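You operate a simulated robot arm through the tools that you are given. There is no shell and no other tool. Be economical: measure what you need, move in short steps, check, and stop when the job is done.

You are at the controls of a simulated two-armed robot. One attempt, no reset.

## Task
Put the dough ball from the top of the press table on the undershelf of the press table. Fetch the blue cup and set it on the upper middle tier of the steel shelves. Fetch the purple tart tin and set it on the middle shelf of the side table. Open the well lid. Any order will do.

The check looks at the end state, three seconds after you hand in, the way a careful person would. Anything else that was tipped, shoved, dropped, spilled or broken makes it a failure. A push-on lid holds only when it is set on centred and level and pressed home; a screw cap is set on level and turned clockwise until tight.

## Robot
Two 7-joint arms with two-finger grippers on one trunk, on a base that drives. Base frame: it is fixed to the floor where the robot stands at the start and does not move with it; the origin is under the middle of the robot, x ahead of it, y to its left, z up; the surface under the hand at the start is at about z = 0.88. Lengths are in m, angles in degrees, forces in N, time in s.
The left shoulder is at the start at [0.149, 0.216, 1.011], the right one opposite. With the tool pointing down near the work surface each hand reaches from about 0.1 to 0.88 m from the robot's upright axis, wherever it stands, measured 20 degrees to its own side. Places, roughly: blue cup (6x6x5 cm) [0.4, -0.1, 0.9]; dough ball (6x6x5 cm) [0.7, 0, 0.9]; middle shelf of the side table [-1.6, 2, 0.5]; purple tart tin (6x6x3 cm) [0.7, 1.7, 0.9]; undershelf of the press table [0.7, 0.6, 0.2]; upper middle tier of the steel shelves [-2.1, -3.5, 1.3]; well lid [-2.1, 1.4, 0.8]. Payload 3.18 kg a hand.
Tool frame (each hand has its own): the origin (TCP) lies between the finger pads and is the grasp point; the fingertips stand 0.03 m ahead of it; z points along the fingers, y is the line along which they close. Largest opening 0.144 m; the body of the gripper starts 0.103 m behind the TCP.
Orientation is told as [roll, pitch, yaw] about the base's x, y, z axes, in that order, counted from this pose: with the fingers straight down and closing along the base's y, the tool's x points along the base's -x, its y along +y and its z along -z.

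## Interface
- The arms move only by the tool send_rows. It takes "left_commands", "right_commands" or both (then of equal length, played together; a hand with none holds still); each is a list of rows, each a list of 7 numbers: the shift along the tool's x, y, z in m, then the turn, a rotation vector about the tool's x, y, z in degrees, then the opening, from 0 (shut) to 1 (fully open). In form: [[tx, ty, tz, rx, ry, rz, jaw], ...]. A call has 1 to 10 rows; each row shifts and turns the commanded pose from where the row before left it, along the tool's axes as they then stand. Rows are played at 5 a second. More than 0.05 m and 8.6 degrees between two rows, or a gripper value outside its range, and nothing of the call is played. Where a pose cannot be reached the arm comes as near as it can. A force on the tool above 40 N (or 10 N above the force at the start of the call, whichever is more), or a blocked arm, ends the call early, and 0.2 s more pass. The fingers move at their own pace and stop on an object; they squeeze with about 43 N. The grip force told is the motor's: it shows also when the fingers shut on nothing. Time passes only in rows, and 0.2 s behind the last, so rows that do not move let the fingers close. The reply holds the time, the measured pose of the TCP, the force on the tool along the base axes, the opening and the grip force, in the units named above and with some noise, with the torque about the TCP (base axes, N m) and any sound that the robot's microphone picked up.
- Cameras (640 x 400 px; columns grow to the right, rows downward): "scene" is now at [0.2851, 0.0004, 1.2243]; the picture's right is [0.23, -0.97, 0.00], its down [-0.28, -0.07, -0.96] and it looks along [0.93, 0.22, -0.29] (base axes); focal length 214 px, centre (320, 200). "left" rides on the left gripper at [0.076, -0.016, -0.143] in its tool frame; the picture's right is [0.21, 0.98, 0.00], its down [-0.84, 0.18, -0.51] and it looks along [-0.50, 0.11, 0.86] (tool axes); focal length 218 px, centre (320, 200). "right" rides on the right gripper at [0.076, 0.016, -0.143] in its tool frame; the picture's right is [-0.21, 0.98, 0.00], its down [-0.84, -0.18, -0.51] and it looks along [-0.50, -0.11, 0.86] (tool axes); focal length 218 px, centre (320, 200). There is no depth. A picture from a camera that has moved, and an enlarged one, comes with that camera's place and axes in the base frame and with its lens. The place of the scene camera against the robot may be out by one fixed shift of up to 0.025 m in any direction.
- grab_frame(camera): a new picture of that camera. The clock stands still meanwhile.
- raise_lower(by): slides the trunk up (or, below 0, down) by that many m; the arms and the scene camera ride with it, the base frame stays. It gives what a move gives, with no picture.
- steer(legs): drives the robot by 1 to 6 legs, each [ahead, left, turn to the left] in m, m and degrees, along the robot's own axes; the way and the turn of a leg run together, so that a leg with both is an arc; at most 1.5 m and 180 degrees a leg. The arms and the cameras ride along, it lands a little off, and it stops where it bumps. It gives what a move gives.
- head_to(pan, tilt): turns the head with the scene camera to pan (to the left, within 80 degrees either way) and tilt (down, from -29 to 69), counted from straight ahead of the robot. It gives what a move gives.
- enlarge(camera, box): a new picture of the part [left, top, right, bottom] of that camera's present view, enlarged. The clock stands still meanwhile.
- job_done(): hands the job in; it is judged then, once.

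Work in short steps. Places have to be worked out from the pictures, the camera data and where the tool is seen: move nearer, look again, correct. Check each grasp and each placing, and mend what went wrong. You have 165 turns and 118 pictures in all, those below and enlarged ones among them. Open the grippers and draw the arms clear of the work before you hand the job in, unless the task says otherwise; then end with one line.

The tools are called after ">>>" as a command line: name --argument value ..., lists and objects as JSON in quotes. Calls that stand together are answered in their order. send_rows: Moves the arms, as the interface text tells. Its arguments: {"type":"object","properties":{"left_commands":{"type":"array"},"right_commands":{"type":"array"}},"required":[]} The other tools are called the same way: raise_lower (by) slides the trunk up or down; steer (legs) drives the base; head_to (pan, tilt) turns the head that bears the scene camera; grab_frame (camera) takes a picture; enlarge (camera, box) takes an enlarged picture of a part of a camera's view; job_done () hands the job in.

At the start:

```text
clock: 0.0
left_tool_pos: [0.5106, 0.4562, 1.1838]
left_tool_rot: [-0.1, 0.0, 0.0]
left_ft_force: [0.1, -0.2, 0.0]
left_ft_torque: [-0.02, -0.03, -0.02]
left_finger_gap: 0.1444
left_finger_force: 0.1
right_tool_pos: [0.4226, -0.0434, 1.1401]
right_tool_rot: [-0.3, -0.2, -1.0]
right_ft_force: [75.9, 26.8, -17.7]
right_ft_torque: [-4.52, 10.01, -3.87]
right_finger_gap: 0.1439
right_finger_force: 0.1
trunk travel left (down, up): [-0.1, 0.269]
robot x, y, heading: [0.0021, 0.0013, -0.1]
head pan, tilt: [18.8, 40.6]
```

scene: 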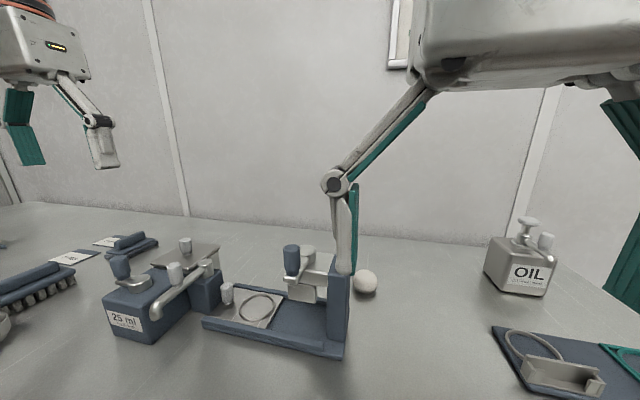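
right: 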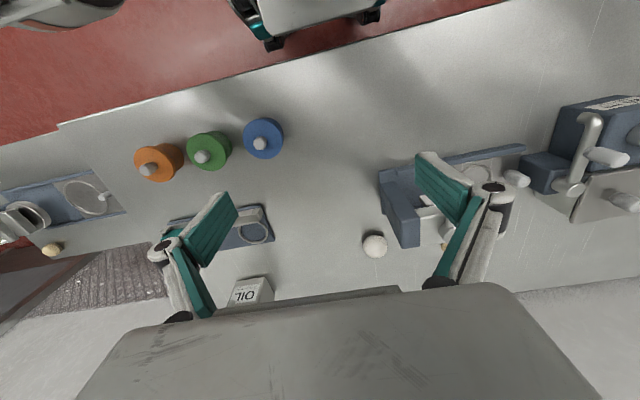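
left: 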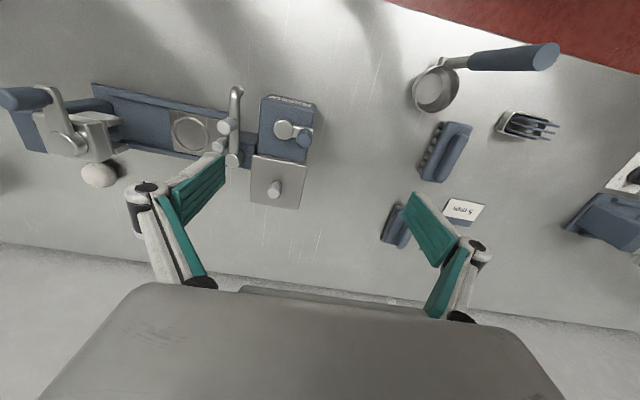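

The right hand starts with about 80 N on it and sits close to the head, so it is probably pressing on it. I'll ease it forward and down, then check the force.

>>> send_rows --right_commands '[[-0.03, 0, 0.02, 0, 0, 0, 1], [-0.03, 0, 0.02, 0, 0, 0, 1], [0, 0, 0, 0, 0, 0, 1]]'

```text
clock: 0.8
left_tool_pos: [0.5113, 0.4567, 1.1846]
left_tool_rot: [0.0, 0.0, -0.1]
left_ft_force: [0.1, 0.5, 0.5]
left_ft_torque: [0.02, -0.01, 0.0]
left_finger_gap: 0.1439
left_finger_force: 0.0
right_tool_pos: [0.4818, -0.0456, 1.1028]
right_tool_rot: [-0.2, -0.1, -0.8]
right_ft_force: [0.1, -0.9, 0.0]
right_ft_torque: [0.03, -0.06, 0.01]
right_finger_gap: 0.1438
right_finger_force: 0.1
trunk travel left (down, up): [-0.1, 0.269]
robot x, y, heading: [-0.0043, 0.0001, -0.0]
head pan, tilt: [18.8, 40.6]
```

The force is gone. Now I'll look at the cups through the right wrist camera and zoom on the left one.

>>> enlarge --camera "right" --box '[80, 60, 400, 260]'

>>> head_to --pan -30 --tilt 45

>>> grab_frame --camera "scene"

```text
2.00 times, centred on (240, 160) of right
camera zoom: at [0.406, -0.0271, 1.2445], right [0.22, 0.97, 0.0], down [0.84, -0.19, 0.51], along [0.5, -0.12, -0.86], focal length 436 px, centre (480, 280)
```

zoom: 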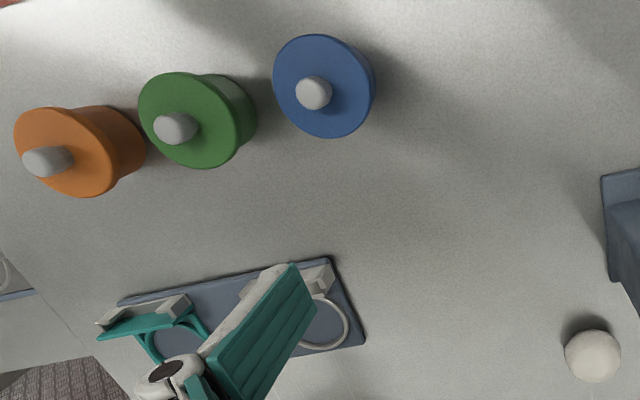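

```text
clock: 2.0
left_tool_pos: [0.5103, 0.4576, 1.1851]
left_tool_rot: [0.0, 0.0, 0.0]
left_ft_force: [0.4, 0.1, 0.1]
left_ft_torque: [0.0, 0.01, 0.0]
left_finger_gap: 0.1437
left_finger_force: 0.1
right_tool_pos: [0.4824, -0.0456, 1.1004]
right_tool_rot: [-0.3, -0.1, -0.8]
right_ft_force: [-0.1, 0.2, -0.4]
right_ft_torque: [-0.04, 0.01, 0.0]
right_finger_gap: 0.1437
right_finger_force: 0.0
trunk travel left (down, up): [-0.1, 0.269]
robot x, y, heading: [0.0034, -0.0007, 0.1]
head pan, tilt: [-30.0, 45.0]
```

```text
113 pictures are left
camera scene: at [0.2647, -0.0621, 1.1804], right [-0.5, -0.87, 0.0], down [-0.61, 0.35, -0.71], along [0.61, -0.35, -0.71], focal length 214 px, centre (320, 200)
```

scene: 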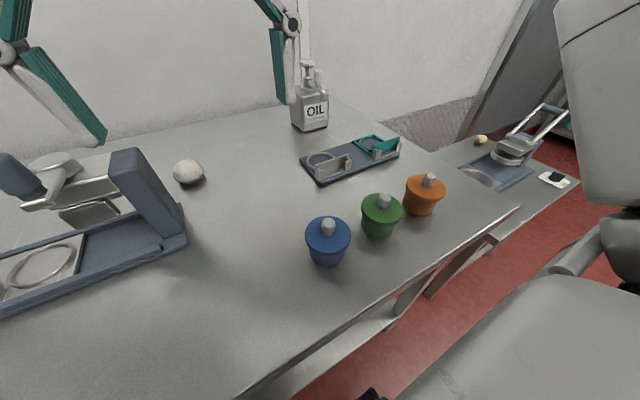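

The cup has a flange and knob; the press table has a lower shelf, seen past its edge. I'll look left and then around the room.

>>> head_to --pan 65 --tilt 25

>>> grab_frame --camera "scene"

>>> head_to --pan 30 --tilt 69

>>> grab_frame --camera "scene"

```text
clock: 3.7
left_tool_pos: [0.5117, 0.4561, 1.1839]
left_tool_rot: [0.0, 0.0, 0.0]
left_ft_force: [-0.3, -0.5, 0.2]
left_ft_torque: [0.0, 0.0, -0.01]
left_finger_gap: 0.1439
left_finger_force: 0.0
right_tool_pos: [0.4838, -0.0454, 1.102]
right_tool_rot: [-0.3, -0.1, -0.8]
right_ft_force: [-0.6, 0.5, -0.1]
right_ft_torque: [0.02, 0.03, -0.02]
right_finger_gap: 0.1439
right_finger_force: 0.1
trunk travel left (down, up): [-0.1, 0.269]
robot x, y, heading: [0.0023, 0.0028, -0.0]
head pan, tilt: [65.0, 25.0]
```

```text
112 pictures are left
camera scene: at [0.2332, 0.062, 1.211], right [0.91, -0.42, 0.0], down [-0.18, -0.38, -0.91], along [0.38, 0.82, -0.42], focal length 214 px, centre (320, 200)
```

scene: 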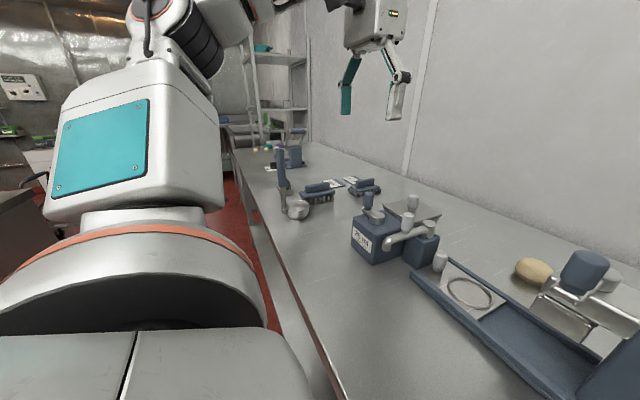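

```text
clock: 4.8
left_tool_pos: [0.511, 0.4575, 1.1843]
left_tool_rot: [0.0, 0.0, -0.1]
left_ft_force: [0.0, 0.1, -0.1]
left_ft_torque: [0.0, -0.03, -0.01]
left_finger_gap: 0.1438
left_finger_force: 0.0
right_tool_pos: [0.4818, -0.045, 1.1012]
right_tool_rot: [-0.3, 0.0, -0.8]
right_ft_force: [0.0, 0.2, -0.3]
right_ft_torque: [0.0, 0.0, -0.03]
right_finger_gap: 0.1438
right_finger_force: 0.2
trunk travel left (down, up): [-0.1, 0.269]
robot x, y, heading: [-0.0012, -0.0027, 0.3]
head pan, tilt: [30.0, 68.8]
```

```text
111 pictures are left
camera scene: at [0.2427, 0.0065, 1.1516], right [0.5, -0.87, 0.0], down [-0.81, -0.47, -0.36], along [0.31, 0.18, -0.93], focal length 214 px, centre (320, 200)
```

scene: 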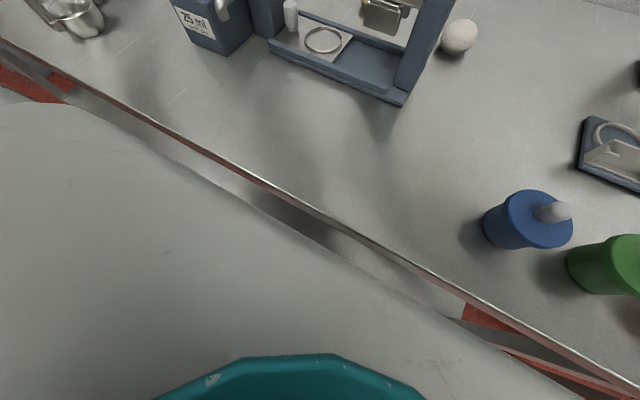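

The white ball is at about [0.714, 0.015], next to the press column. I'll move the right hand above it at safe height and look from the wrist.

>>> send_rows --right_commands '[[-0.045, 0.01, 0, 0, 0, 0, 1], [-0.045, 0.01, 0, 0, 0, 0, 1], [-0.045, 0.01, 0, 0, 0, 0, 1], [-0.03, 0.01, 0, 0, 0, 0, 1], [0, 0, 0, 0, 0, 0, 1]]'

>>> grab_frame --camera "right"

```text
clock: 6.0
left_tool_pos: [0.5118, 0.4563, 1.1836]
left_tool_rot: [0.0, 0.0, 0.0]
left_ft_force: [0.3, -1.2, 0.5]
left_ft_torque: [0.01, -0.02, -0.02]
left_finger_gap: 0.144
left_finger_force: 0.0
right_tool_pos: [0.6284, -0.0127, 1.0996]
right_tool_rot: [-0.3, -0.1, -0.9]
right_ft_force: [0.5, 1.1, -0.9]
right_ft_torque: [0.01, 0.03, 0.03]
right_finger_gap: 0.1441
right_finger_force: 0.0
right hand out of reach, approached as far as the arm can: row 4
trunk travel left (down, up): [-0.1, 0.269]
robot x, y, heading: [-0.0008, 0.0003, 0.3]
head pan, tilt: [30.0, 68.8]
```

```text
110 pictures are left
camera right: at [0.5531, 0.0052, 1.2427], right [0.22, 0.97, -0.01], down [0.84, -0.19, 0.51], along [0.5, -0.12, -0.86], focal length 218 px, centre (320, 200)
```

right: 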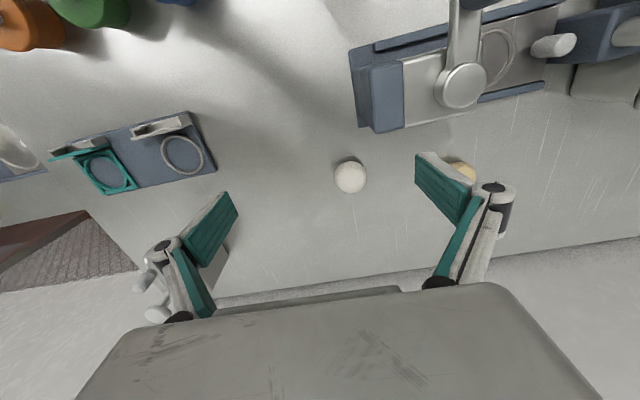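

Ball at [0.715, 0.018, 0.905]; the reach limit should ease lower down. I'll descend to about 0.97 and go forward.

>>> send_rows --right_commands '[[0, 0.015, 0.045, 0, 0, 0, 0.8], [0, 0.015, 0.045, 0, 0, 0, 0.8], [-0.02, 0, 0.04, 0, 0, 0, 0.8], [-0.03, 0, 0, 0, 0, 0, 0.8], [-0.02, 0, 0, 0, 0, 0, 0.8], [0, 0, 0, 0, 0, 0, 0.8]]'

```text
clock: 7.4
left_tool_pos: [0.511, 0.4569, 1.1853]
left_tool_rot: [0.0, 0.1, 0.0]
left_ft_force: [1.2, -0.5, 0.0]
left_ft_torque: [-0.03, 0.0, 0.01]
left_finger_gap: 0.144
left_finger_force: 0.0
right_tool_pos: [0.6998, 0.0141, 0.9696]
right_tool_rot: [-0.4, -0.1, -0.8]
right_ft_force: [-0.8, -0.8, 0.1]
right_ft_torque: [0.02, 0.02, -0.02]
right_finger_gap: 0.1149
right_finger_force: 0.1
trunk travel left (down, up): [-0.1, 0.269]
robot x, y, heading: [-0.0036, -0.0009, -0.1]
head pan, tilt: [30.0, 68.8]
```

Reached. Now down to TCP 0.914 over the ball.

>>> send_rows --right_commands '[[-0.015, 0.004, 0.03, 0, 0, 0, 0.8], [0, 0, 0.025, 0, 0, 0, 0.8], [0, 0, 0, 0, 0, 0, 0.8]]'

>>> grab_frame --camera "right"

```text
clock: 8.2
left_tool_pos: [0.5102, 0.4574, 1.1848]
left_tool_rot: [0.0, 0.0, 0.0]
left_ft_force: [0.5, 1.3, -0.7]
left_ft_torque: [-0.02, -0.04, -0.02]
left_finger_gap: 0.144
left_finger_force: 0.1
right_tool_pos: [0.7137, 0.018, 0.9163]
right_tool_rot: [-0.3, -0.2, -0.9]
right_ft_force: [-0.4, 0.3, -0.3]
right_ft_torque: [-0.02, 0.0, 0.03]
right_finger_gap: 0.115
right_finger_force: 0.1
trunk travel left (down, up): [-0.1, 0.269]
robot x, y, heading: [-0.0012, -0.0007, 0.1]
head pan, tilt: [30.0, 68.8]
```

```text
109 pictures are left
camera right: at [0.6376, 0.0365, 1.0579], right [0.22, 0.97, 0.0], down [0.84, -0.19, 0.51], along [0.5, -0.12, -0.86], focal length 218 px, centre (320, 200)
```

right: 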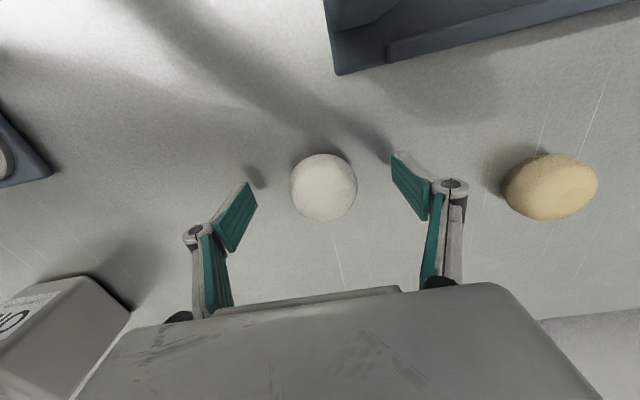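

The ball is centred between the fingers. Closing gently.

>>> send_rows --right_commands '[[0, 0, 0.003, 0, 0, 0, 0.33], [0, 0, 0, 0, 0, 0, 0.33], [0, 0, 0, 0, 0, 0, 0.33], [0, 0, 0, 0, 0, 0, 0.33]]'

```text
clock: 9.2
left_tool_pos: [0.5103, 0.4565, 1.1849]
left_tool_rot: [0.0, -0.1, 0.0]
left_ft_force: [0.0, -0.2, -0.7]
left_ft_torque: [-0.01, 0.0, -0.01]
left_finger_gap: 0.1443
left_finger_force: 0.0
right_tool_pos: [0.7156, 0.0178, 0.9137]
right_tool_rot: [-0.4, -0.2, -0.9]
right_ft_force: [0.7, 0.4, 6.6]
right_ft_torque: [0.2, -0.06, -0.02]
right_finger_gap: 0.0553
right_finger_force: 42.5
trunk travel left (down, up): [-0.1, 0.269]
robot x, y, heading: [-0.0003, 0.0013, 0.1]
head pan, tilt: [30.0, 68.8]
```

Gripped at 5.5 cm. Lifting and drawing back toward the robot's right side.

>>> send_rows --right_commands '[[0, 0, -0.04, 0, 0, 0, 0.33], [0, -0.02, -0.04, 0, 0, 0, 0.33], [0.02, -0.045, -0.03, 0, 0, 0, 0.33], [0.04, -0.045, -0.02, 0, 0, 0, 0.33], [0.045, -0.045, -0.01, 0, 0, 0, 0.33], [0.045, -0.045, 0, 0, 0, 0, 0.33], [0.045, -0.045, 0, 0, 0, 0, 0.33], [0, 0, 0, 0, 0, 0, 0.33]]'

>>> grab_frame --camera "right"

```text
refused: row 3 steps farther than a row can; nothing moved
```

```text
108 pictures are left
camera right: at [0.6377, 0.0359, 1.0554], right [0.22, 0.97, 0.0], down [0.84, -0.19, 0.51], along [0.5, -0.12, -0.86], focal length 218 px, centre (320, 200)
```

right: 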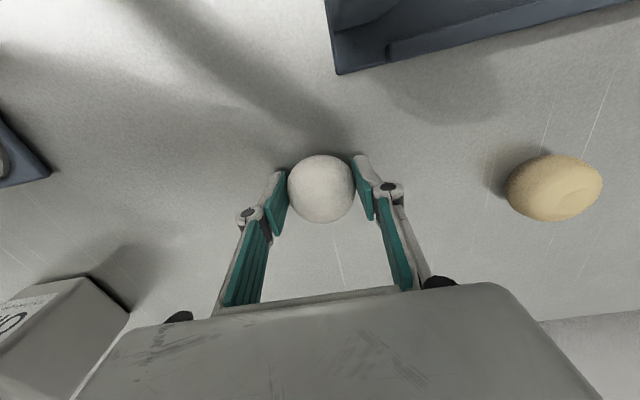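

Step too long; reissuing within the 5 cm limit.

>>> send_rows --right_commands '[[0, 0, -0.04, 0, 0, 0, 0.33], [0, 0, -0.045, 0, 0, 0, 0.33], [0.02, -0.01, -0.04, 0, 0, 0, 0.33], [0.035, -0.03, -0.01, 0, 0, 0, 0.33], [0.035, -0.033, 0, 0, 0, 0, 0.33], [0.035, -0.033, 0, 0, 0, 0, 0.33], [0.035, -0.033, 0, 0, 0, 0, 0.33], [0, -0.045, 0, 0, 0, 0, 0.33], [0, -0.045, 0, 0, 0, 0, 0.33], [0, 0, 0, 0, 0, 0, 0.33]]'

```text
clock: 11.4
left_tool_pos: [0.5109, 0.4572, 1.1834]
left_tool_rot: [-0.1, 0.1, 0.1]
left_ft_force: [0.1, 0.6, 0.0]
left_ft_torque: [0.0, -0.01, -0.01]
left_finger_gap: 0.1438
left_finger_force: 0.1
right_tool_pos: [0.5468, -0.2317, 1.0322]
right_tool_rot: [-0.3, -0.1, -0.7]
right_ft_force: [0.0, -0.6, 0.4]
right_ft_torque: [0.01, 0.04, 0.02]
right_finger_gap: 0.0477
right_finger_force: 0.0
right hand out of reach, approached as far as the arm can: row 2, 3
trunk travel left (down, up): [-0.1, 0.269]
robot x, y, heading: [-0.0003, -0.0009, 0.1]
head pan, tilt: [30.0, 68.8]
```

The gap shrank to the commanded value with no force: the ball was lost. Looking where it went.

>>> grab_frame --camera "right"

>>> head_to --pan 0 --tilt 40

>>> grab_frame --camera "scene"

```text
107 pictures are left
camera right: at [0.4712, -0.2136, 1.1747], right [0.22, 0.97, -0.01], down [0.84, -0.19, 0.51], along [0.5, -0.12, -0.86], focal length 218 px, centre (320, 200)
```

right: 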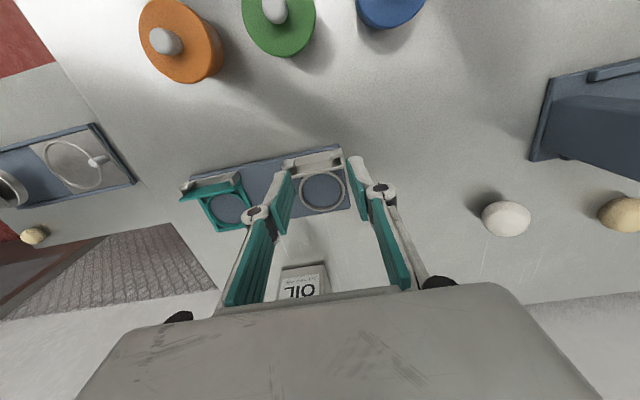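

```text
clock: 12.3
left_tool_pos: [0.5106, 0.4568, 1.184]
left_tool_rot: [0.0, 0.0, 0.0]
left_ft_force: [-0.2, -0.7, 0.6]
left_ft_torque: [0.01, 0.02, 0.02]
left_finger_gap: 0.1438
left_finger_force: 0.0
right_tool_pos: [0.5474, -0.2318, 1.0324]
right_tool_rot: [-0.3, 0.0, -0.8]
right_ft_force: [-0.1, -0.2, 0.9]
right_ft_torque: [0.02, -0.03, -0.02]
right_finger_gap: 0.0476
right_finger_force: 0.1
trunk travel left (down, up): [-0.1, 0.269]
robot x, y, heading: [0.0011, -0.001, -0.1]
head pan, tilt: [0.0, 40.0]
```

```text
106 pictures are left
camera scene: at [0.2793, -0.0214, 1.1876], right [0.0, -1.0, 0.0], down [-0.64, 0.0, -0.77], along [0.77, 0.0, -0.64], focal length 214 px, centre (320, 200)
```

scene: 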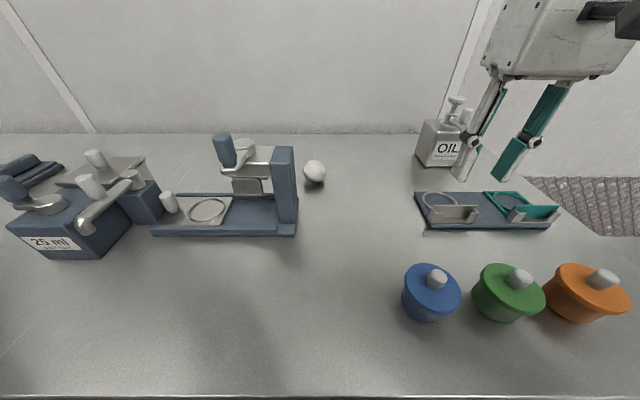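

The ball stayed near its place. I'll bring the hand back open and look at it closely.

>>> send_rows --right_commands '[[0, 0.045, 0, 0, 0, 0, 0.8], [0, 0.045, 0, 0, 0, 0, 0.8], [-0.015, 0.045, 0, 0, 0, 0, 0.8], [-0.015, 0.045, 0, 0, 0, 0, 0.8], [-0.035, 0.03, 0.015, 0, 0, 0, 0.8], [-0.035, 0.03, 0.015, 0, 0, 0, 0.8], [-0.03, 0.01, 0.02, 0, 0, 0, 0.8], [0, 0, 0, 0, 0, 0, 0.8]]'

>>> grab_frame --camera "right"

```text
clock: 14.1
left_tool_pos: [0.5097, 0.4573, 1.1856]
left_tool_rot: [0.1, -0.1, 0.1]
left_ft_force: [0.4, 0.3, -0.1]
left_ft_torque: [-0.01, -0.01, 0.03]
left_finger_gap: 0.1439
left_finger_force: 0.0
right_tool_pos: [0.681, 0.0157, 0.9804]
right_tool_rot: [-0.3, -0.2, -0.8]
right_ft_force: [-0.2, 0.7, -0.1]
right_ft_torque: [0.02, -0.04, 0.01]
right_finger_gap: 0.115
right_finger_force: 0.2
trunk travel left (down, up): [-0.1, 0.269]
robot x, y, heading: [-0.001, 0.0014, 0.1]
head pan, tilt: [0.0, 40.0]
```

```text
105 pictures are left
camera right: at [0.6048, 0.0347, 1.1234], right [0.22, 0.97, 0.0], down [0.84, -0.19, 0.51], along [0.5, -0.12, -0.86], focal length 218 px, centre (320, 200)
```

right: 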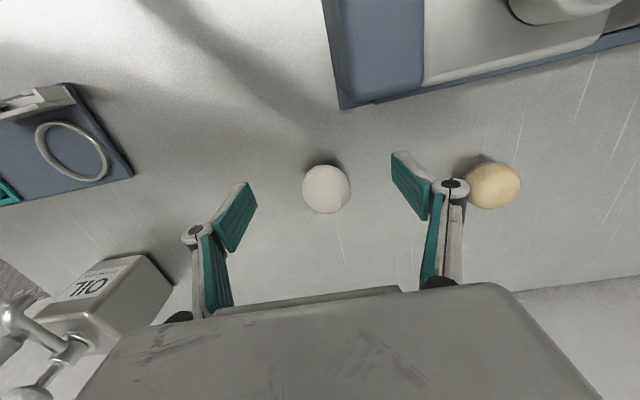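

Ball at about [0.719, 0.014]. Descending lower this time, until just off the table.

>>> send_rows --right_commands '[[-0.02, 0, 0.03, 0, 0, 0, 0.8], [-0.018, 0, 0.03, 0, 0, 0, 0.8], [0, 0, 0.008, 0, 0, 0, 0.8], [0, 0, 0.005, 0, 0, 0, 0.8], [0, 0, 0, 0, 0, 0, 0.8]]'

```text
clock: 15.3
left_tool_pos: [0.5112, 0.4567, 1.1846]
left_tool_rot: [0.0, 0.0, 0.0]
left_ft_force: [0.1, 0.2, 0.2]
left_ft_torque: [-0.01, -0.01, 0.04]
left_finger_gap: 0.1441
left_finger_force: 0.1
right_tool_pos: [0.7192, 0.0151, 0.9083]
right_tool_rot: [-0.2, -0.1, -0.8]
right_ft_force: [-0.3, -0.3, -0.7]
right_ft_torque: [0.0, 0.01, 0.04]
right_finger_gap: 0.115
right_finger_force: 0.1
trunk travel left (down, up): [-0.1, 0.269]
robot x, y, heading: [-0.0009, 0.0026, 0.1]
head pan, tilt: [0.0, 40.0]
```

No table contact yet; 4 mm more, then close fully.

>>> send_rows --right_commands '[[0, 0, 0.004, 0, 0, 0, 0.8], [0, 0, 0, 0, 0, 0, 0.3], [0, 0, 0, 0, 0, 0, 0.2], [0, 0, 0, 0, 0, 0, 0.2], [0, 0, 0, 0, 0, 0, 0.2]]'

>>> grab_frame --camera "right"

```text
clock: 16.5
left_tool_pos: [0.5083, 0.4585, 1.186]
left_tool_rot: [-0.2, -0.3, 0.1]
left_ft_force: [-0.1, 0.4, 0.1]
left_ft_torque: [0.0, 0.03, 0.01]
left_finger_gap: 0.1439
left_finger_force: 0.1
right_tool_pos: [0.7167, 0.0159, 0.9102]
right_tool_rot: [-0.2, -0.6, -0.9]
right_ft_force: [5.9, 13.1, 32.1]
right_ft_torque: [0.72, 0.06, -0.12]
right_finger_gap: 0.0509
right_finger_force: 42.7
trunk travel left (down, up): [-0.1, 0.269]
robot x, y, heading: [-0.0017, 0.0007, -0.0]
head pan, tilt: [0.0, 40.0]
```

```text
104 pictures are left
camera right: at [0.6407, 0.0344, 1.0513], right [0.22, 0.97, 0.0], down [0.83, -0.19, 0.52], along [0.5, -0.12, -0.86], focal length 218 px, centre (320, 200)
```

right: 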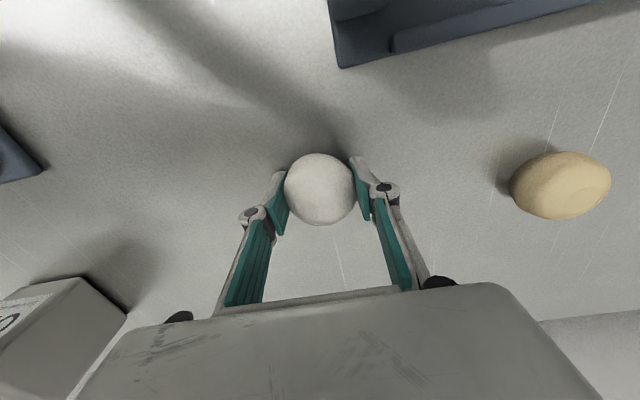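

Holding at 5.1 cm, but with 32 N upward, so tips likely press the table. I'll lift slowly 2 cm and check the gap.

>>> send_rows --right_commands '[[0, 0, -0.006, 0, 0, 0, 0.0], [0, 0, -0.008, 0, 0, 0, 0.0], [0, 0, -0.01, 0, 0, 0, 0.0], [0, 0, 0, 0, 0, 0, 0.0]]'

>>> grab_frame --camera "right"

```text
clock: 17.5
left_tool_pos: [0.5117, 0.4572, 1.1835]
left_tool_rot: [0.0, 0.0, 0.0]
left_ft_force: [0.2, -1.4, -0.4]
left_ft_torque: [0.02, 0.0, 0.03]
left_finger_gap: 0.1442
left_finger_force: 0.0
right_tool_pos: [0.7193, 0.0151, 0.9262]
right_tool_rot: [-0.4, 0.1, -0.8]
right_ft_force: [0.1, -0.2, -1.7]
right_ft_torque: [0.02, 0.02, -0.04]
right_finger_gap: 0.0506
right_finger_force: 42.6
trunk travel left (down, up): [-0.1, 0.269]
robot x, y, heading: [-0.0013, -0.0038, -0.1]
head pan, tilt: [0.0, 40.0]
```

```text
103 pictures are left
camera right: at [0.6428, 0.0331, 1.0692], right [0.22, 0.97, -0.01], down [0.84, -0.19, 0.51], along [0.49, -0.12, -0.86], focal length 218 px, centre (320, 200)
```

right: 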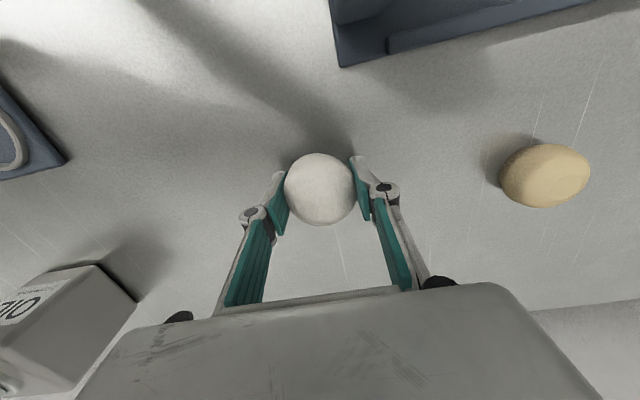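

The ball is up and held. Continue lifting slowly with the jaw shut, drawing back.

>>> send_rows --right_commands '[[0.01, 0, -0.02, 0, 0, 0, 0], [0.02, 0, -0.025, 0, 0, 0, 0], [0.025, 0, -0.025, 0, 0, 0, 0], [0.03, -0.01, -0.01, 0, 0, 0, 0], [0.03, -0.02, 0, 0, 0, 0, 0], [0.03, -0.02, 0, 0, 0, 0, 0], [0.03, -0.02, 0, 0, 0, 0, 0], [0, 0, 0, 0, 0, 0, 0]]'

```text
clock: 19.3
left_tool_pos: [0.5122, 0.4566, 1.1836]
left_tool_rot: [0.1, 0.1, 0.0]
left_ft_force: [-0.3, 0.5, -0.7]
left_ft_torque: [-0.01, 0.06, -0.04]
left_finger_gap: 0.1441
left_finger_force: 0.1
right_tool_pos: [0.5425, -0.0526, 1.0074]
right_tool_rot: [-0.3, -0.1, -0.7]
right_ft_force: [-0.3, -0.5, -1.2]
right_ft_torque: [0.01, 0.02, 0.03]
right_finger_gap: 0.0509
right_finger_force: 43.6
trunk travel left (down, up): [-0.1, 0.269]
robot x, y, heading: [0.0017, 0.0017, -0.2]
head pan, tilt: [0.0, 40.0]
```

Held firmly at 5.1 cm. I'll back off from the table and look at the undershelf.

>>> steer --legs '[[-0.5, 0, 0]]'

>>> grab_frame --camera "scene"

```text
clock: 22.3
left_tool_pos: [0.0133, 0.4562, 1.1841]
left_tool_rot: [0.0, 0.1, -0.3]
left_ft_force: [-0.3, 0.1, 0.2]
left_ft_torque: [-0.03, 0.01, 0.02]
left_finger_gap: 0.1438
left_finger_force: 0.0
right_tool_pos: [0.0433, -0.0547, 1.0074]
right_tool_rot: [-0.3, -0.1, -1.2]
right_ft_force: [-0.8, -0.7, -1.2]
right_ft_torque: [-0.01, -0.03, 0.01]
right_finger_gap: 0.0511
right_finger_force: 43.7
trunk travel left (down, up): [-0.1, 0.269]
robot x, y, heading: [-0.5004, -0.001, -0.0]
head pan, tilt: [0.0, 40.0]
```

```text
102 pictures are left
camera scene: at [-0.2209, -0.0217, 1.1876], right [-0.01, -1.0, 0.0], down [-0.64, 0.0, -0.77], along [0.77, 0.0, -0.64], focal length 214 px, centre (320, 200)
```

scene: 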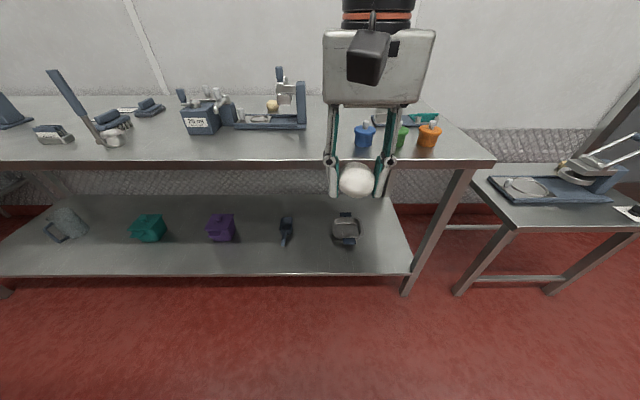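

The undershelf (z≈0.2, front edge x≈0.38) has a free spot around y≈0, x≈0.47. I'll lower the hand in front of the table, tilting it forward, and lower the trunk.

>>> send_rows --right_commands '[[0, 0, 0.045, 0, -8, 0, 0], [0.0063, 0, 0.0446, 0, -8, 0, 0], [0.0124, 0, 0.0433, 0, -8, 0, 0], [0.0183, 0, 0.0411, 0, -8, 0, 0], [0.0238, 0, 0.0382, 0, -8, 0, 0], [0.0289, 0, 0.0345, 0, -8, 0, 0], [0.0334, 0, 0.0301, 0, 0, 0, 0], [0.0334, 0, 0.0301, 0, 0, 0, 0], [0.0334, 0, 0.0301, 0, 0, 0, 0], [0, 0, 0, 0, 0, 0, 0]]'

>>> raise_lower --by -0.1

```text
clock: 24.1
left_tool_pos: [0.0143, 0.4554, 1.1834]
left_tool_rot: [0.0, 0.1, -0.4]
left_ft_force: [-0.3, 0.0, -0.6]
left_ft_torque: [-0.01, 0.02, 0.01]
left_finger_gap: 0.1439
left_finger_force: 0.1
right_tool_pos: [0.0846, -0.1062, 0.67]
right_tool_rot: [6.5, -47.9, -16.7]
right_ft_force: [0.1, 0.0, -1.5]
right_ft_torque: [0.01, 0.01, 0.04]
right_finger_gap: 0.051
right_finger_force: 42.8
right hand out of reach, approached as far as the arm can: row 9
trunk travel left (down, up): [-0.1, 0.269]
robot x, y, heading: [-0.5033, 0.0019, -0.4]
head pan, tilt: [0.0, 40.0]
stopped in row 9 (right hand): the arm was blocked; the commanded pose is now the measured one
```

```text
clock: 25.3
left_tool_pos: [0.0206, 0.4544, 1.0837]
left_tool_rot: [0.0, 1.2, -0.3]
left_ft_force: [-0.3, -0.8, 0.6]
left_ft_torque: [0.0, 0.0, -0.01]
left_finger_gap: 0.1441
left_finger_force: 0.0
right_tool_pos: [0.0354, -0.1825, 0.4968]
right_tool_rot: [-4.2, -39.3, -15.8]
right_ft_force: [-0.1, -0.4, -0.6]
right_ft_torque: [0.01, 0.01, 0.02]
right_finger_gap: 0.0509
right_finger_force: 42.9
trunk travel left (down, up): [-0.006, 0.364]
robot x, y, heading: [-0.5032, 0.0028, -0.4]
head pan, tilt: [0.0, 40.0]
stopped: the arm was blocked; the commanded pose is now the measured one
```

The arm got blocked and shifted. Let me see its state.

>>> head_to --pan -20 --tilt 60

>>> grab_frame --camera "scene"

>>> grab_frame --camera "right"

```text
clock: 26.1
left_tool_pos: [0.0197, 0.4554, 1.0841]
left_tool_rot: [0.0, 1.2, -0.2]
left_ft_force: [0.2, 0.1, -0.3]
left_ft_torque: [0.0, -0.02, 0.02]
left_finger_gap: 0.1441
left_finger_force: 0.0
right_tool_pos: [0.0375, -0.1801, 0.4991]
right_tool_rot: [-4.2, -39.6, -15.7]
right_ft_force: [0.9, 0.2, -0.8]
right_ft_torque: [-0.01, -0.01, -0.03]
right_finger_gap: 0.0508
right_finger_force: 42.2
trunk travel left (down, up): [-0.006, 0.364]
robot x, y, heading: [-0.4961, 0.0, -0.4]
head pan, tilt: [-20.0, 60.0]
```

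```text
101 pictures are left
camera scene: at [-0.1555, -0.0453, 1.0377], right [-0.35, -0.94, 0.0], down [-0.81, 0.3, -0.5], along [0.47, -0.17, -0.87], focal length 214 px, centre (320, 200)
```

scene: 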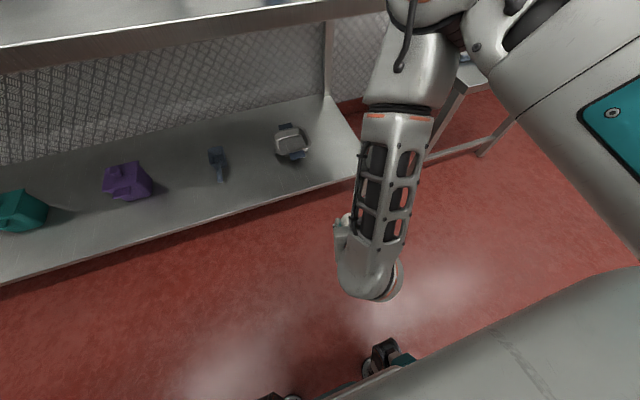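

```text
100 pictures are left
camera right: at [-0.0978, -0.1143, 0.5589], right [0.46, 0.88, 0.08], down [0.27, -0.22, 0.94], along [0.84, -0.41, -0.34], focal length 218 px, centre (320, 200)
```

right: 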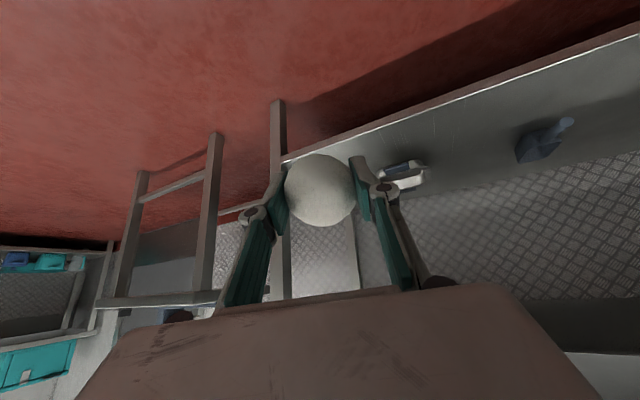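

The ball is still held; the arm was too folded. I'll straighten the yaw and extend forward-down toward the front of the shelf edge, stretching the arm.

>>> send_rows --right_commands '[[-0.0071, 0.016, 0.0387, -5.1, 0, -6.1, 0], [-0.0071, 0.016, 0.0387, -5.1, 0, -6.1, 0], [-0.0071, 0.016, 0.0387, 0, 0, 0, 0], [-0.0071, 0.016, 0.0387, 0, 0, 0, 0], [-0.0071, 0.016, 0.0387, 0, 0, 0, 0], [0, 0, 0, 0, 0, 0, 0]]'

>>> grab_frame --camera "scene"

```text
clock: 27.5
left_tool_pos: [0.0189, 0.4545, 1.084]
left_tool_rot: [0.0, 1.1, -0.3]
left_ft_force: [0.0, 0.5, 0.5]
left_ft_torque: [0.0, -0.01, -0.02]
left_finger_gap: 0.1438
left_finger_force: 0.0
right_tool_pos: [0.2127, -0.0697, 0.4065]
right_tool_rot: [-4.2, -38.8, 0.7]
right_ft_force: [-0.3, -0.5, -1.3]
right_ft_torque: [0.0, 0.0, 0.01]
right_finger_gap: 0.0508
right_finger_force: 43.1
right hand out of reach, approached as far as the arm can: row 1, 2
trunk travel left (down, up): [-0.006, 0.364]
robot x, y, heading: [-0.499, 0.0028, -0.0]
head pan, tilt: [-20.0, 60.0]
```

```text
99 pictures are left
camera scene: at [-0.1558, -0.0453, 1.0379], right [-0.35, -0.94, 0.0], down [-0.81, 0.3, -0.5], along [0.47, -0.17, -0.87], focal length 214 px, centre (320, 200)
```

scene: 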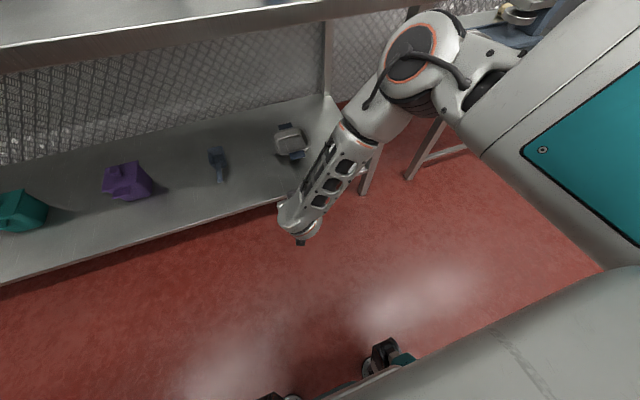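

Arm is unfolding well. Continue forward-down to about [0.33, -0.03, 0.27], just in front of the shelf edge.

>>> send_rows --right_commands '[[-0.001, 0.01, 0.045, 0, 0, 0, 0], [-0.001, 0.01, 0.045, 0, 0, 0, 0], [-0.001, 0.01, 0.045, 0, 0, 0, 0], [-0.001, 0.01, 0.045, 0, 0, 0, 0], [0, 0, 0, 0, 0, 0, 0]]'

>>> grab_frame --camera "scene"

>>> grab_frame --camera "right"

```text
clock: 28.7
left_tool_pos: [0.0181, 0.4534, 1.085]
left_tool_rot: [0.0, 1.1, -0.3]
left_ft_force: [0.2, -0.9, 0.3]
left_ft_torque: [0.03, -0.08, -0.03]
left_finger_gap: 0.1437
left_finger_force: 0.1
right_tool_pos: [0.3249, -0.0392, 0.2666]
right_tool_rot: [-3.8, -38.8, 0.6]
right_ft_force: [1.2, -0.3, -0.9]
right_ft_torque: [0.08, -0.03, 0.08]
right_finger_gap: 0.0509
right_finger_force: 42.8
trunk travel left (down, up): [-0.006, 0.364]
robot x, y, heading: [-0.5014, 0.0008, -0.5]
head pan, tilt: [-20.0, 60.0]
```

```text
98 pictures are left
camera scene: at [-0.1566, -0.0461, 1.0382], right [-0.35, -0.94, 0.0], down [-0.81, 0.3, -0.5], along [0.47, -0.17, -0.87], focal length 214 px, centre (320, 200)
```

scene: 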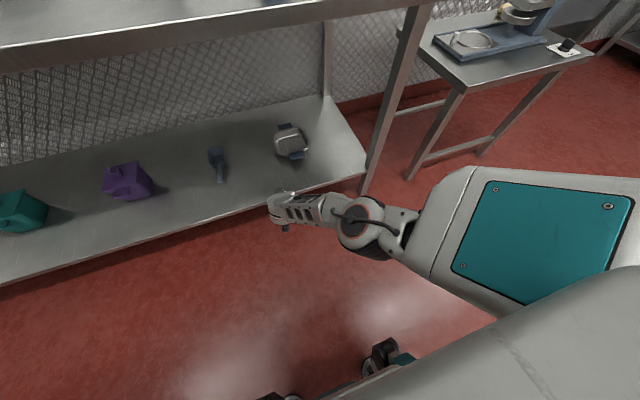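

```text
97 pictures are left
camera right: at [0.178, -0.0145, 0.3289], right [0.19, 0.98, 0.08], down [0.34, -0.14, 0.93], along [0.92, -0.15, -0.36], focal length 218 px, centre (320, 200)
```

right: 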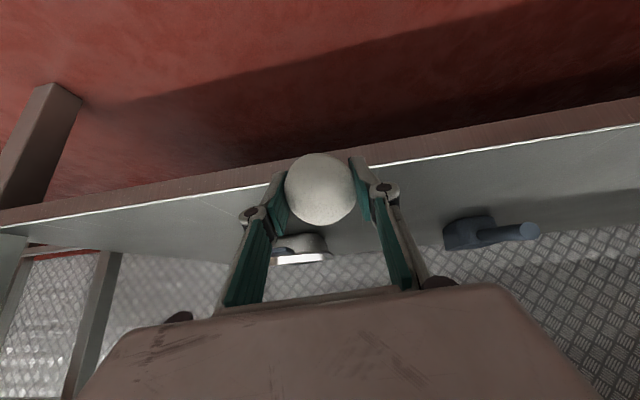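

The hand clears the shelf edge (~z 0.21) and nothing stands at y≈-0.04. Driving forward 0.14 m to bring the ball over the shelf.

>>> steer --legs '[[0.14, 0, 0]]'

>>> grab_frame --camera "right"

```text
clock: 29.5
left_tool_pos: [0.0291, 0.4532, 1.086]
left_tool_rot: [0.0, 0.9, -0.4]
left_ft_force: [-0.1, -0.5, -0.7]
left_ft_torque: [0.01, -0.04, 0.01]
left_finger_gap: 0.1442
left_finger_force: 0.0
right_tool_pos: [0.337, -0.0388, 0.2687]
right_tool_rot: [-3.9, -38.7, 0.3]
right_ft_force: [-23.3, -8.5, 30.6]
right_ft_torque: [0.71, 0.26, 0.6]
right_finger_gap: 0.051
right_finger_force: 42.7
trunk travel left (down, up): [-0.006, 0.364]
robot x, y, heading: [-0.4903, 0.0021, -0.6]
head pan, tilt: [-20.0, 60.0]
stopped in leg 1: the force on the tool passed its limit at 95 N (the readings are from after the stop); the commanded pose is now the measured one
```

```text
96 pictures are left
camera right: at [0.1894, -0.0134, 0.3315], right [0.2, 0.98, 0.08], down [0.33, -0.14, 0.93], along [0.92, -0.16, -0.36], focal length 218 px, centre (320, 200)
```

right: 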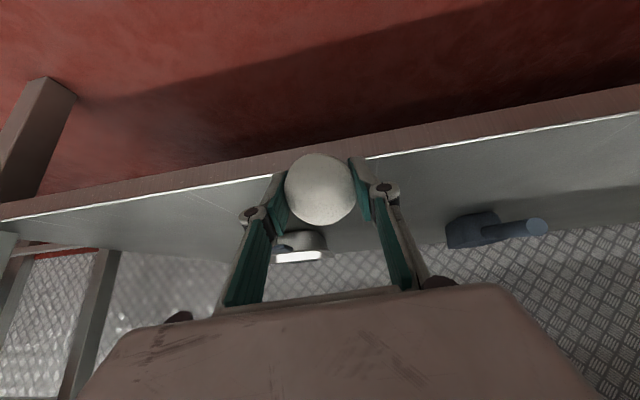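

Tip contacted the shelf edge: so shelf top is at z≈0.24, edge x≈0.36. Backing slightly, raising the hand 5 cm, then driving in.

>>> steer --legs '[[-0.03, 0, 0]]'

>>> send_rows --right_commands '[[-0.0157, 0, -0.0195, 0, 0, 0, 0], [-0.0189, 0, -0.0234, 0, 0, 0, 0], [0, 0, 0, 0, 0, 0, 0]]'

>>> steer --legs '[[0.17, 0, 0]]'

>>> grab_frame --camera "right"

```text
clock: 30.3
left_tool_pos: [0.003, 0.4543, 1.084]
left_tool_rot: [0.0, 1.1, -0.3]
left_ft_force: [-0.9, 0.0, 0.9]
left_ft_torque: [0.02, -0.04, 0.0]
left_finger_gap: 0.1442
left_finger_force: 0.1
right_tool_pos: [0.3065, -0.0392, 0.2665]
right_tool_rot: [-4.0, -38.4, 0.4]
right_ft_force: [0.3, 0.2, 0.5]
right_ft_torque: [0.03, 0.03, 0.0]
right_finger_gap: 0.0508
right_finger_force: 44.0
trunk travel left (down, up): [-0.006, 0.364]
robot x, y, heading: [-0.5153, 0.0028, -0.6]
head pan, tilt: [-20.0, 60.0]
```

```text
clock: 31.1
left_tool_pos: [0.0036, 0.456, 1.0842]
left_tool_rot: [0.1, 1.0, -0.4]
left_ft_force: [0.0, -0.4, -0.2]
left_ft_torque: [-0.02, 0.01, -0.04]
left_finger_gap: 0.1441
left_finger_force: 0.0
right_tool_pos: [0.3071, -0.0356, 0.32]
right_tool_rot: [-4.0, -38.3, 0.4]
right_ft_force: [0.2, 0.2, -0.3]
right_ft_torque: [-0.01, 0.02, -0.01]
right_finger_gap: 0.0509
right_finger_force: 42.8
trunk travel left (down, up): [-0.006, 0.364]
robot x, y, heading: [-0.5158, 0.002, -0.4]
head pan, tilt: [-20.0, 60.0]
```

```text
clock: 32.6
left_tool_pos: [0.1732, 0.4555, 1.0833]
left_tool_rot: [0.0, 1.1, -0.2]
left_ft_force: [1.1, 0.5, 0.9]
left_ft_torque: [0.02, 0.05, 0.0]
left_finger_gap: 0.1441
left_finger_force: 0.1
right_tool_pos: [0.477, -0.0346, 0.3194]
right_tool_rot: [-4.0, -38.4, 0.5]
right_ft_force: [-0.9, 0.2, -0.7]
right_ft_torque: [0.0, -0.01, 0.0]
right_finger_gap: 0.0509
right_finger_force: 43.0
trunk travel left (down, up): [-0.006, 0.364]
robot x, y, heading: [-0.3474, 0.0032, -0.2]
head pan, tilt: [-20.0, 60.0]
```

```text
95 pictures are left
camera right: at [0.3304, -0.0097, 0.3825], right [0.2, 0.98, 0.08], down [0.34, -0.14, 0.93], along [0.92, -0.16, -0.36], focal length 218 px, centre (320, 200)
```

right: 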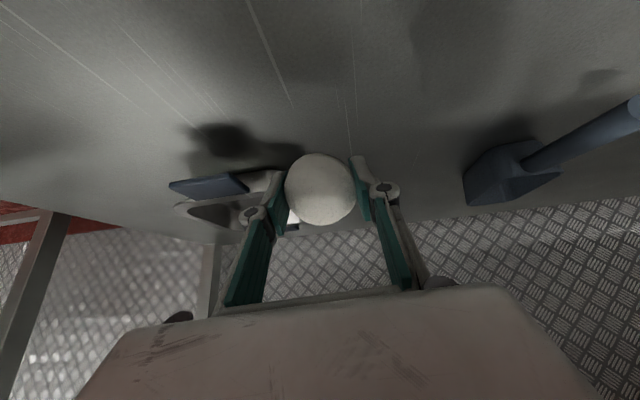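

Over the shelf. Shift 3 cm left for clearance and lower toward the surface.

>>> send_rows --right_commands '[[0.0124, 0.015, 0.0157, 0, 0, 0, 0], [0.0124, 0.015, 0.0157, 0, 0, 0, 0], [0.003, 0, 0.004, 0, 0, 0, 0], [0, 0, 0, 0, 0, 0, 0]]'

>>> grab_frame --camera "right"

```text
clock: 33.6
left_tool_pos: [0.1724, 0.456, 1.0838]
left_tool_rot: [-0.1, 1.0, -0.3]
left_ft_force: [-0.4, 0.0, -0.5]
left_ft_torque: [-0.02, 0.01, -0.05]
left_finger_gap: 0.1442
left_finger_force: 0.1
right_tool_pos: [0.4778, -0.0161, 0.2837]
right_tool_rot: [-4.0, -38.3, 0.5]
right_ft_force: [1.0, -0.1, -1.2]
right_ft_torque: [0.02, -0.02, -0.03]
right_finger_gap: 0.0512
right_finger_force: 43.0
right hand out of reach, approached as far as the arm can: row 2
trunk travel left (down, up): [-0.006, 0.364]
robot x, y, heading: [-0.3454, 0.0001, -0.2]
head pan, tilt: [-20.0, 60.0]
```

```text
94 pictures are left
camera right: at [0.3311, 0.0099, 0.3466], right [0.2, 0.98, 0.08], down [0.34, -0.14, 0.93], along [0.92, -0.16, -0.36], focal length 218 px, centre (320, 200)
```

right: 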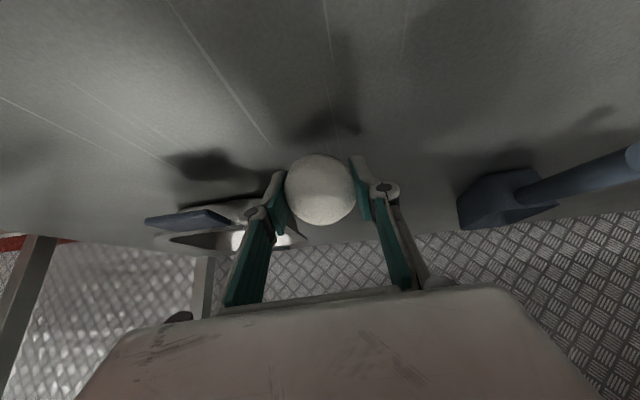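

Shadow is still slightly apart from the ball; lowering in small steps until contact.

>>> send_rows --right_commands '[[0.003, 0, 0.004, 0, 0, 0, 0], [0.003, 0, 0.004, 0, 0, 0, 0], [0.0025, 0, 0.003, 0, 0, 0, 0], [0, 0, 0, 0, 0, 0, 0]]'

```text
clock: 34.8
left_tool_pos: [0.1723, 0.4559, 1.0838]
left_tool_rot: [0.0, 1.1, -0.1]
left_ft_force: [-0.6, 0.1, 0.4]
left_ft_torque: [0.03, 0.04, 0.0]
left_finger_gap: 0.1443
left_finger_force: 0.0
right_tool_pos: [0.4861, -0.0546, 0.273]
right_tool_rot: [-5.9, -38.7, 0.1]
right_ft_force: [-2.6, 2.5, 9.6]
right_ft_torque: [0.34, -0.02, 0.11]
right_finger_gap: 0.0509
right_finger_force: 42.6
right hand out of reach, approached as far as the arm can: row 2
trunk travel left (down, up): [-0.006, 0.364]
robot x, y, heading: [-0.3448, 0.0002, -0.4]
head pan, tilt: [-20.0, 60.0]
stopped in row 4 (right hand): the arm was blocked; the commanded pose is now the measured one
```

Contact with the shelf (~10 N up). Checking, before releasing.

>>> grab_frame --camera "right"

>>> grab_frame --camera "scene"

```text
93 pictures are left
camera right: at [0.34, -0.0224, 0.3343], right [0.23, 0.97, 0.05], down [0.33, -0.13, 0.94], along [0.92, -0.19, -0.35], focal length 218 px, centre (320, 200)
```

right: 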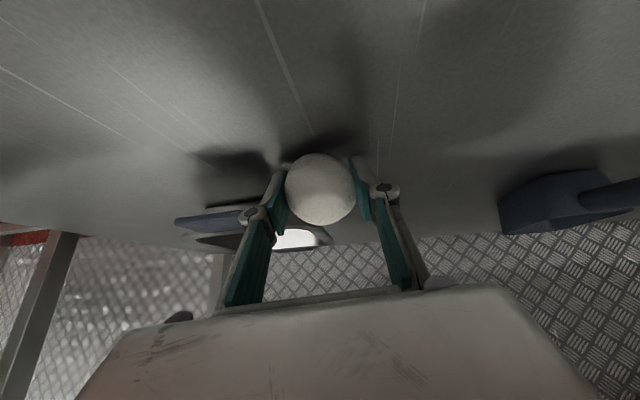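

```text
92 pictures are left
camera scene: at [-0.003, -0.0459, 1.0383], right [-0.35, -0.94, 0.0], down [-0.81, 0.3, -0.5], along [0.47, -0.17, -0.87], focal length 214 px, centre (320, 200)
```

scene: 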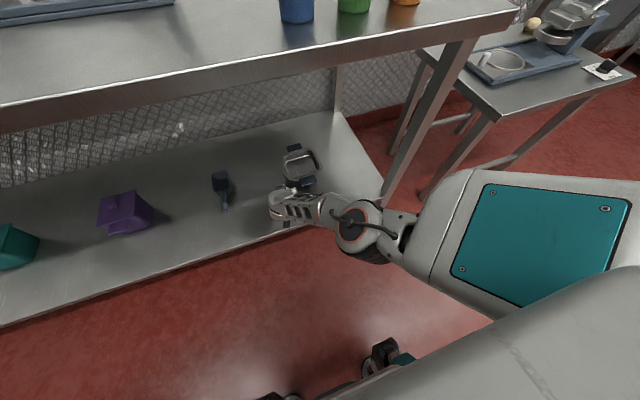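

On the shelf. Opening just enough to release.

>>> send_rows --right_commands '[[0, 0, 0, 0, 0, 0, 0.4], [0, 0, 0, 0, 0, 0, 0.48], [0, 0, 0, 0, 0, 0, 0.52], [0, 0, 0, 0, 0, 0, 0.52]]'

>>> grab_frame --camera "right"

```text
clock: 35.8
left_tool_pos: [0.1731, 0.4535, 1.0838]
left_tool_rot: [0.0, 1.1, -0.3]
left_ft_force: [-1.5, 0.5, 0.7]
left_ft_torque: [0.01, 0.03, 0.01]
left_finger_gap: 0.1442
left_finger_force: 0.0
right_tool_pos: [0.4853, -0.0528, 0.2711]
right_tool_rot: [-5.8, -38.5, -0.2]
right_ft_force: [1.2, -0.9, 2.8]
right_ft_torque: [0.1, -0.08, -0.07]
right_finger_gap: 0.076
right_finger_force: 0.0
trunk travel left (down, up): [-0.006, 0.364]
robot x, y, heading: [-0.3472, -0.0003, -0.2]
head pan, tilt: [-20.0, 60.0]
```

```text
91 pictures are left
camera right: at [0.3392, -0.022, 0.3331], right [0.23, 0.97, 0.05], down [0.33, -0.13, 0.93], along [0.92, -0.2, -0.35], focal length 218 px, centre (320, 200)
```

right: 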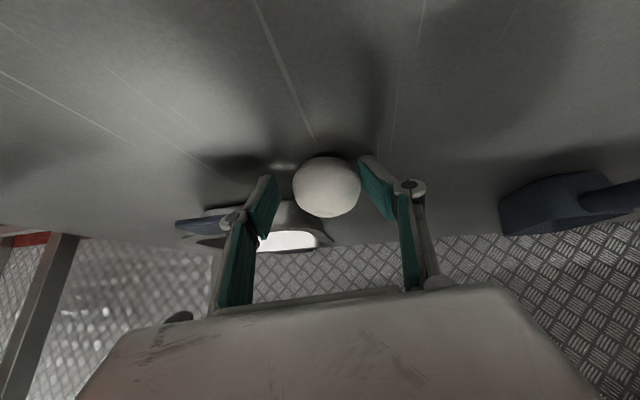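

Ball rests on the shelf, free. Withdrawing along the tool axis, then driving back.

>>> send_rows --right_commands '[[0, 0, -0.02, 0, 0, 0, 0.52], [0, 0, -0.03, 0, 0, 0, 0.52], [0, 0, -0.03, 0, 0, 0, 0.55], [0, 0, 0, 0, 0, 0, 0.55]]'

>>> grab_frame --camera "right"

```text
clock: 36.8
left_tool_pos: [0.1729, 0.4546, 1.0831]
left_tool_rot: [0.0, 1.1, -0.3]
left_ft_force: [-0.1, 0.4, -0.5]
left_ft_torque: [0.0, 0.01, 0.0]
left_finger_gap: 0.1441
left_finger_force: 0.0
right_tool_pos: [0.4338, -0.0408, 0.3349]
right_tool_rot: [-5.5, -38.6, -0.1]
right_ft_force: [-0.1, -0.7, 0.0]
right_ft_torque: [0.0, -0.02, -0.01]
right_finger_gap: 0.079
right_finger_force: 0.1
trunk travel left (down, up): [-0.006, 0.364]
robot x, y, heading: [-0.3446, 0.0006, -0.2]
head pan, tilt: [-20.0, 60.0]
```

```text
90 pictures are left
camera right: at [0.2879, -0.0096, 0.3969], right [0.22, 0.97, 0.06], down [0.33, -0.13, 0.93], along [0.92, -0.19, -0.35], focal length 218 px, centre (320, 200)
```

right: 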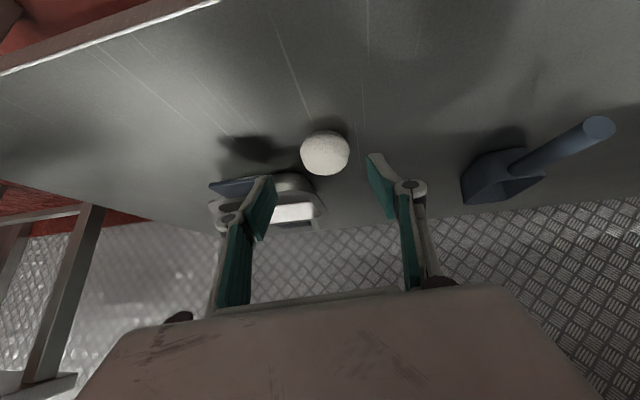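

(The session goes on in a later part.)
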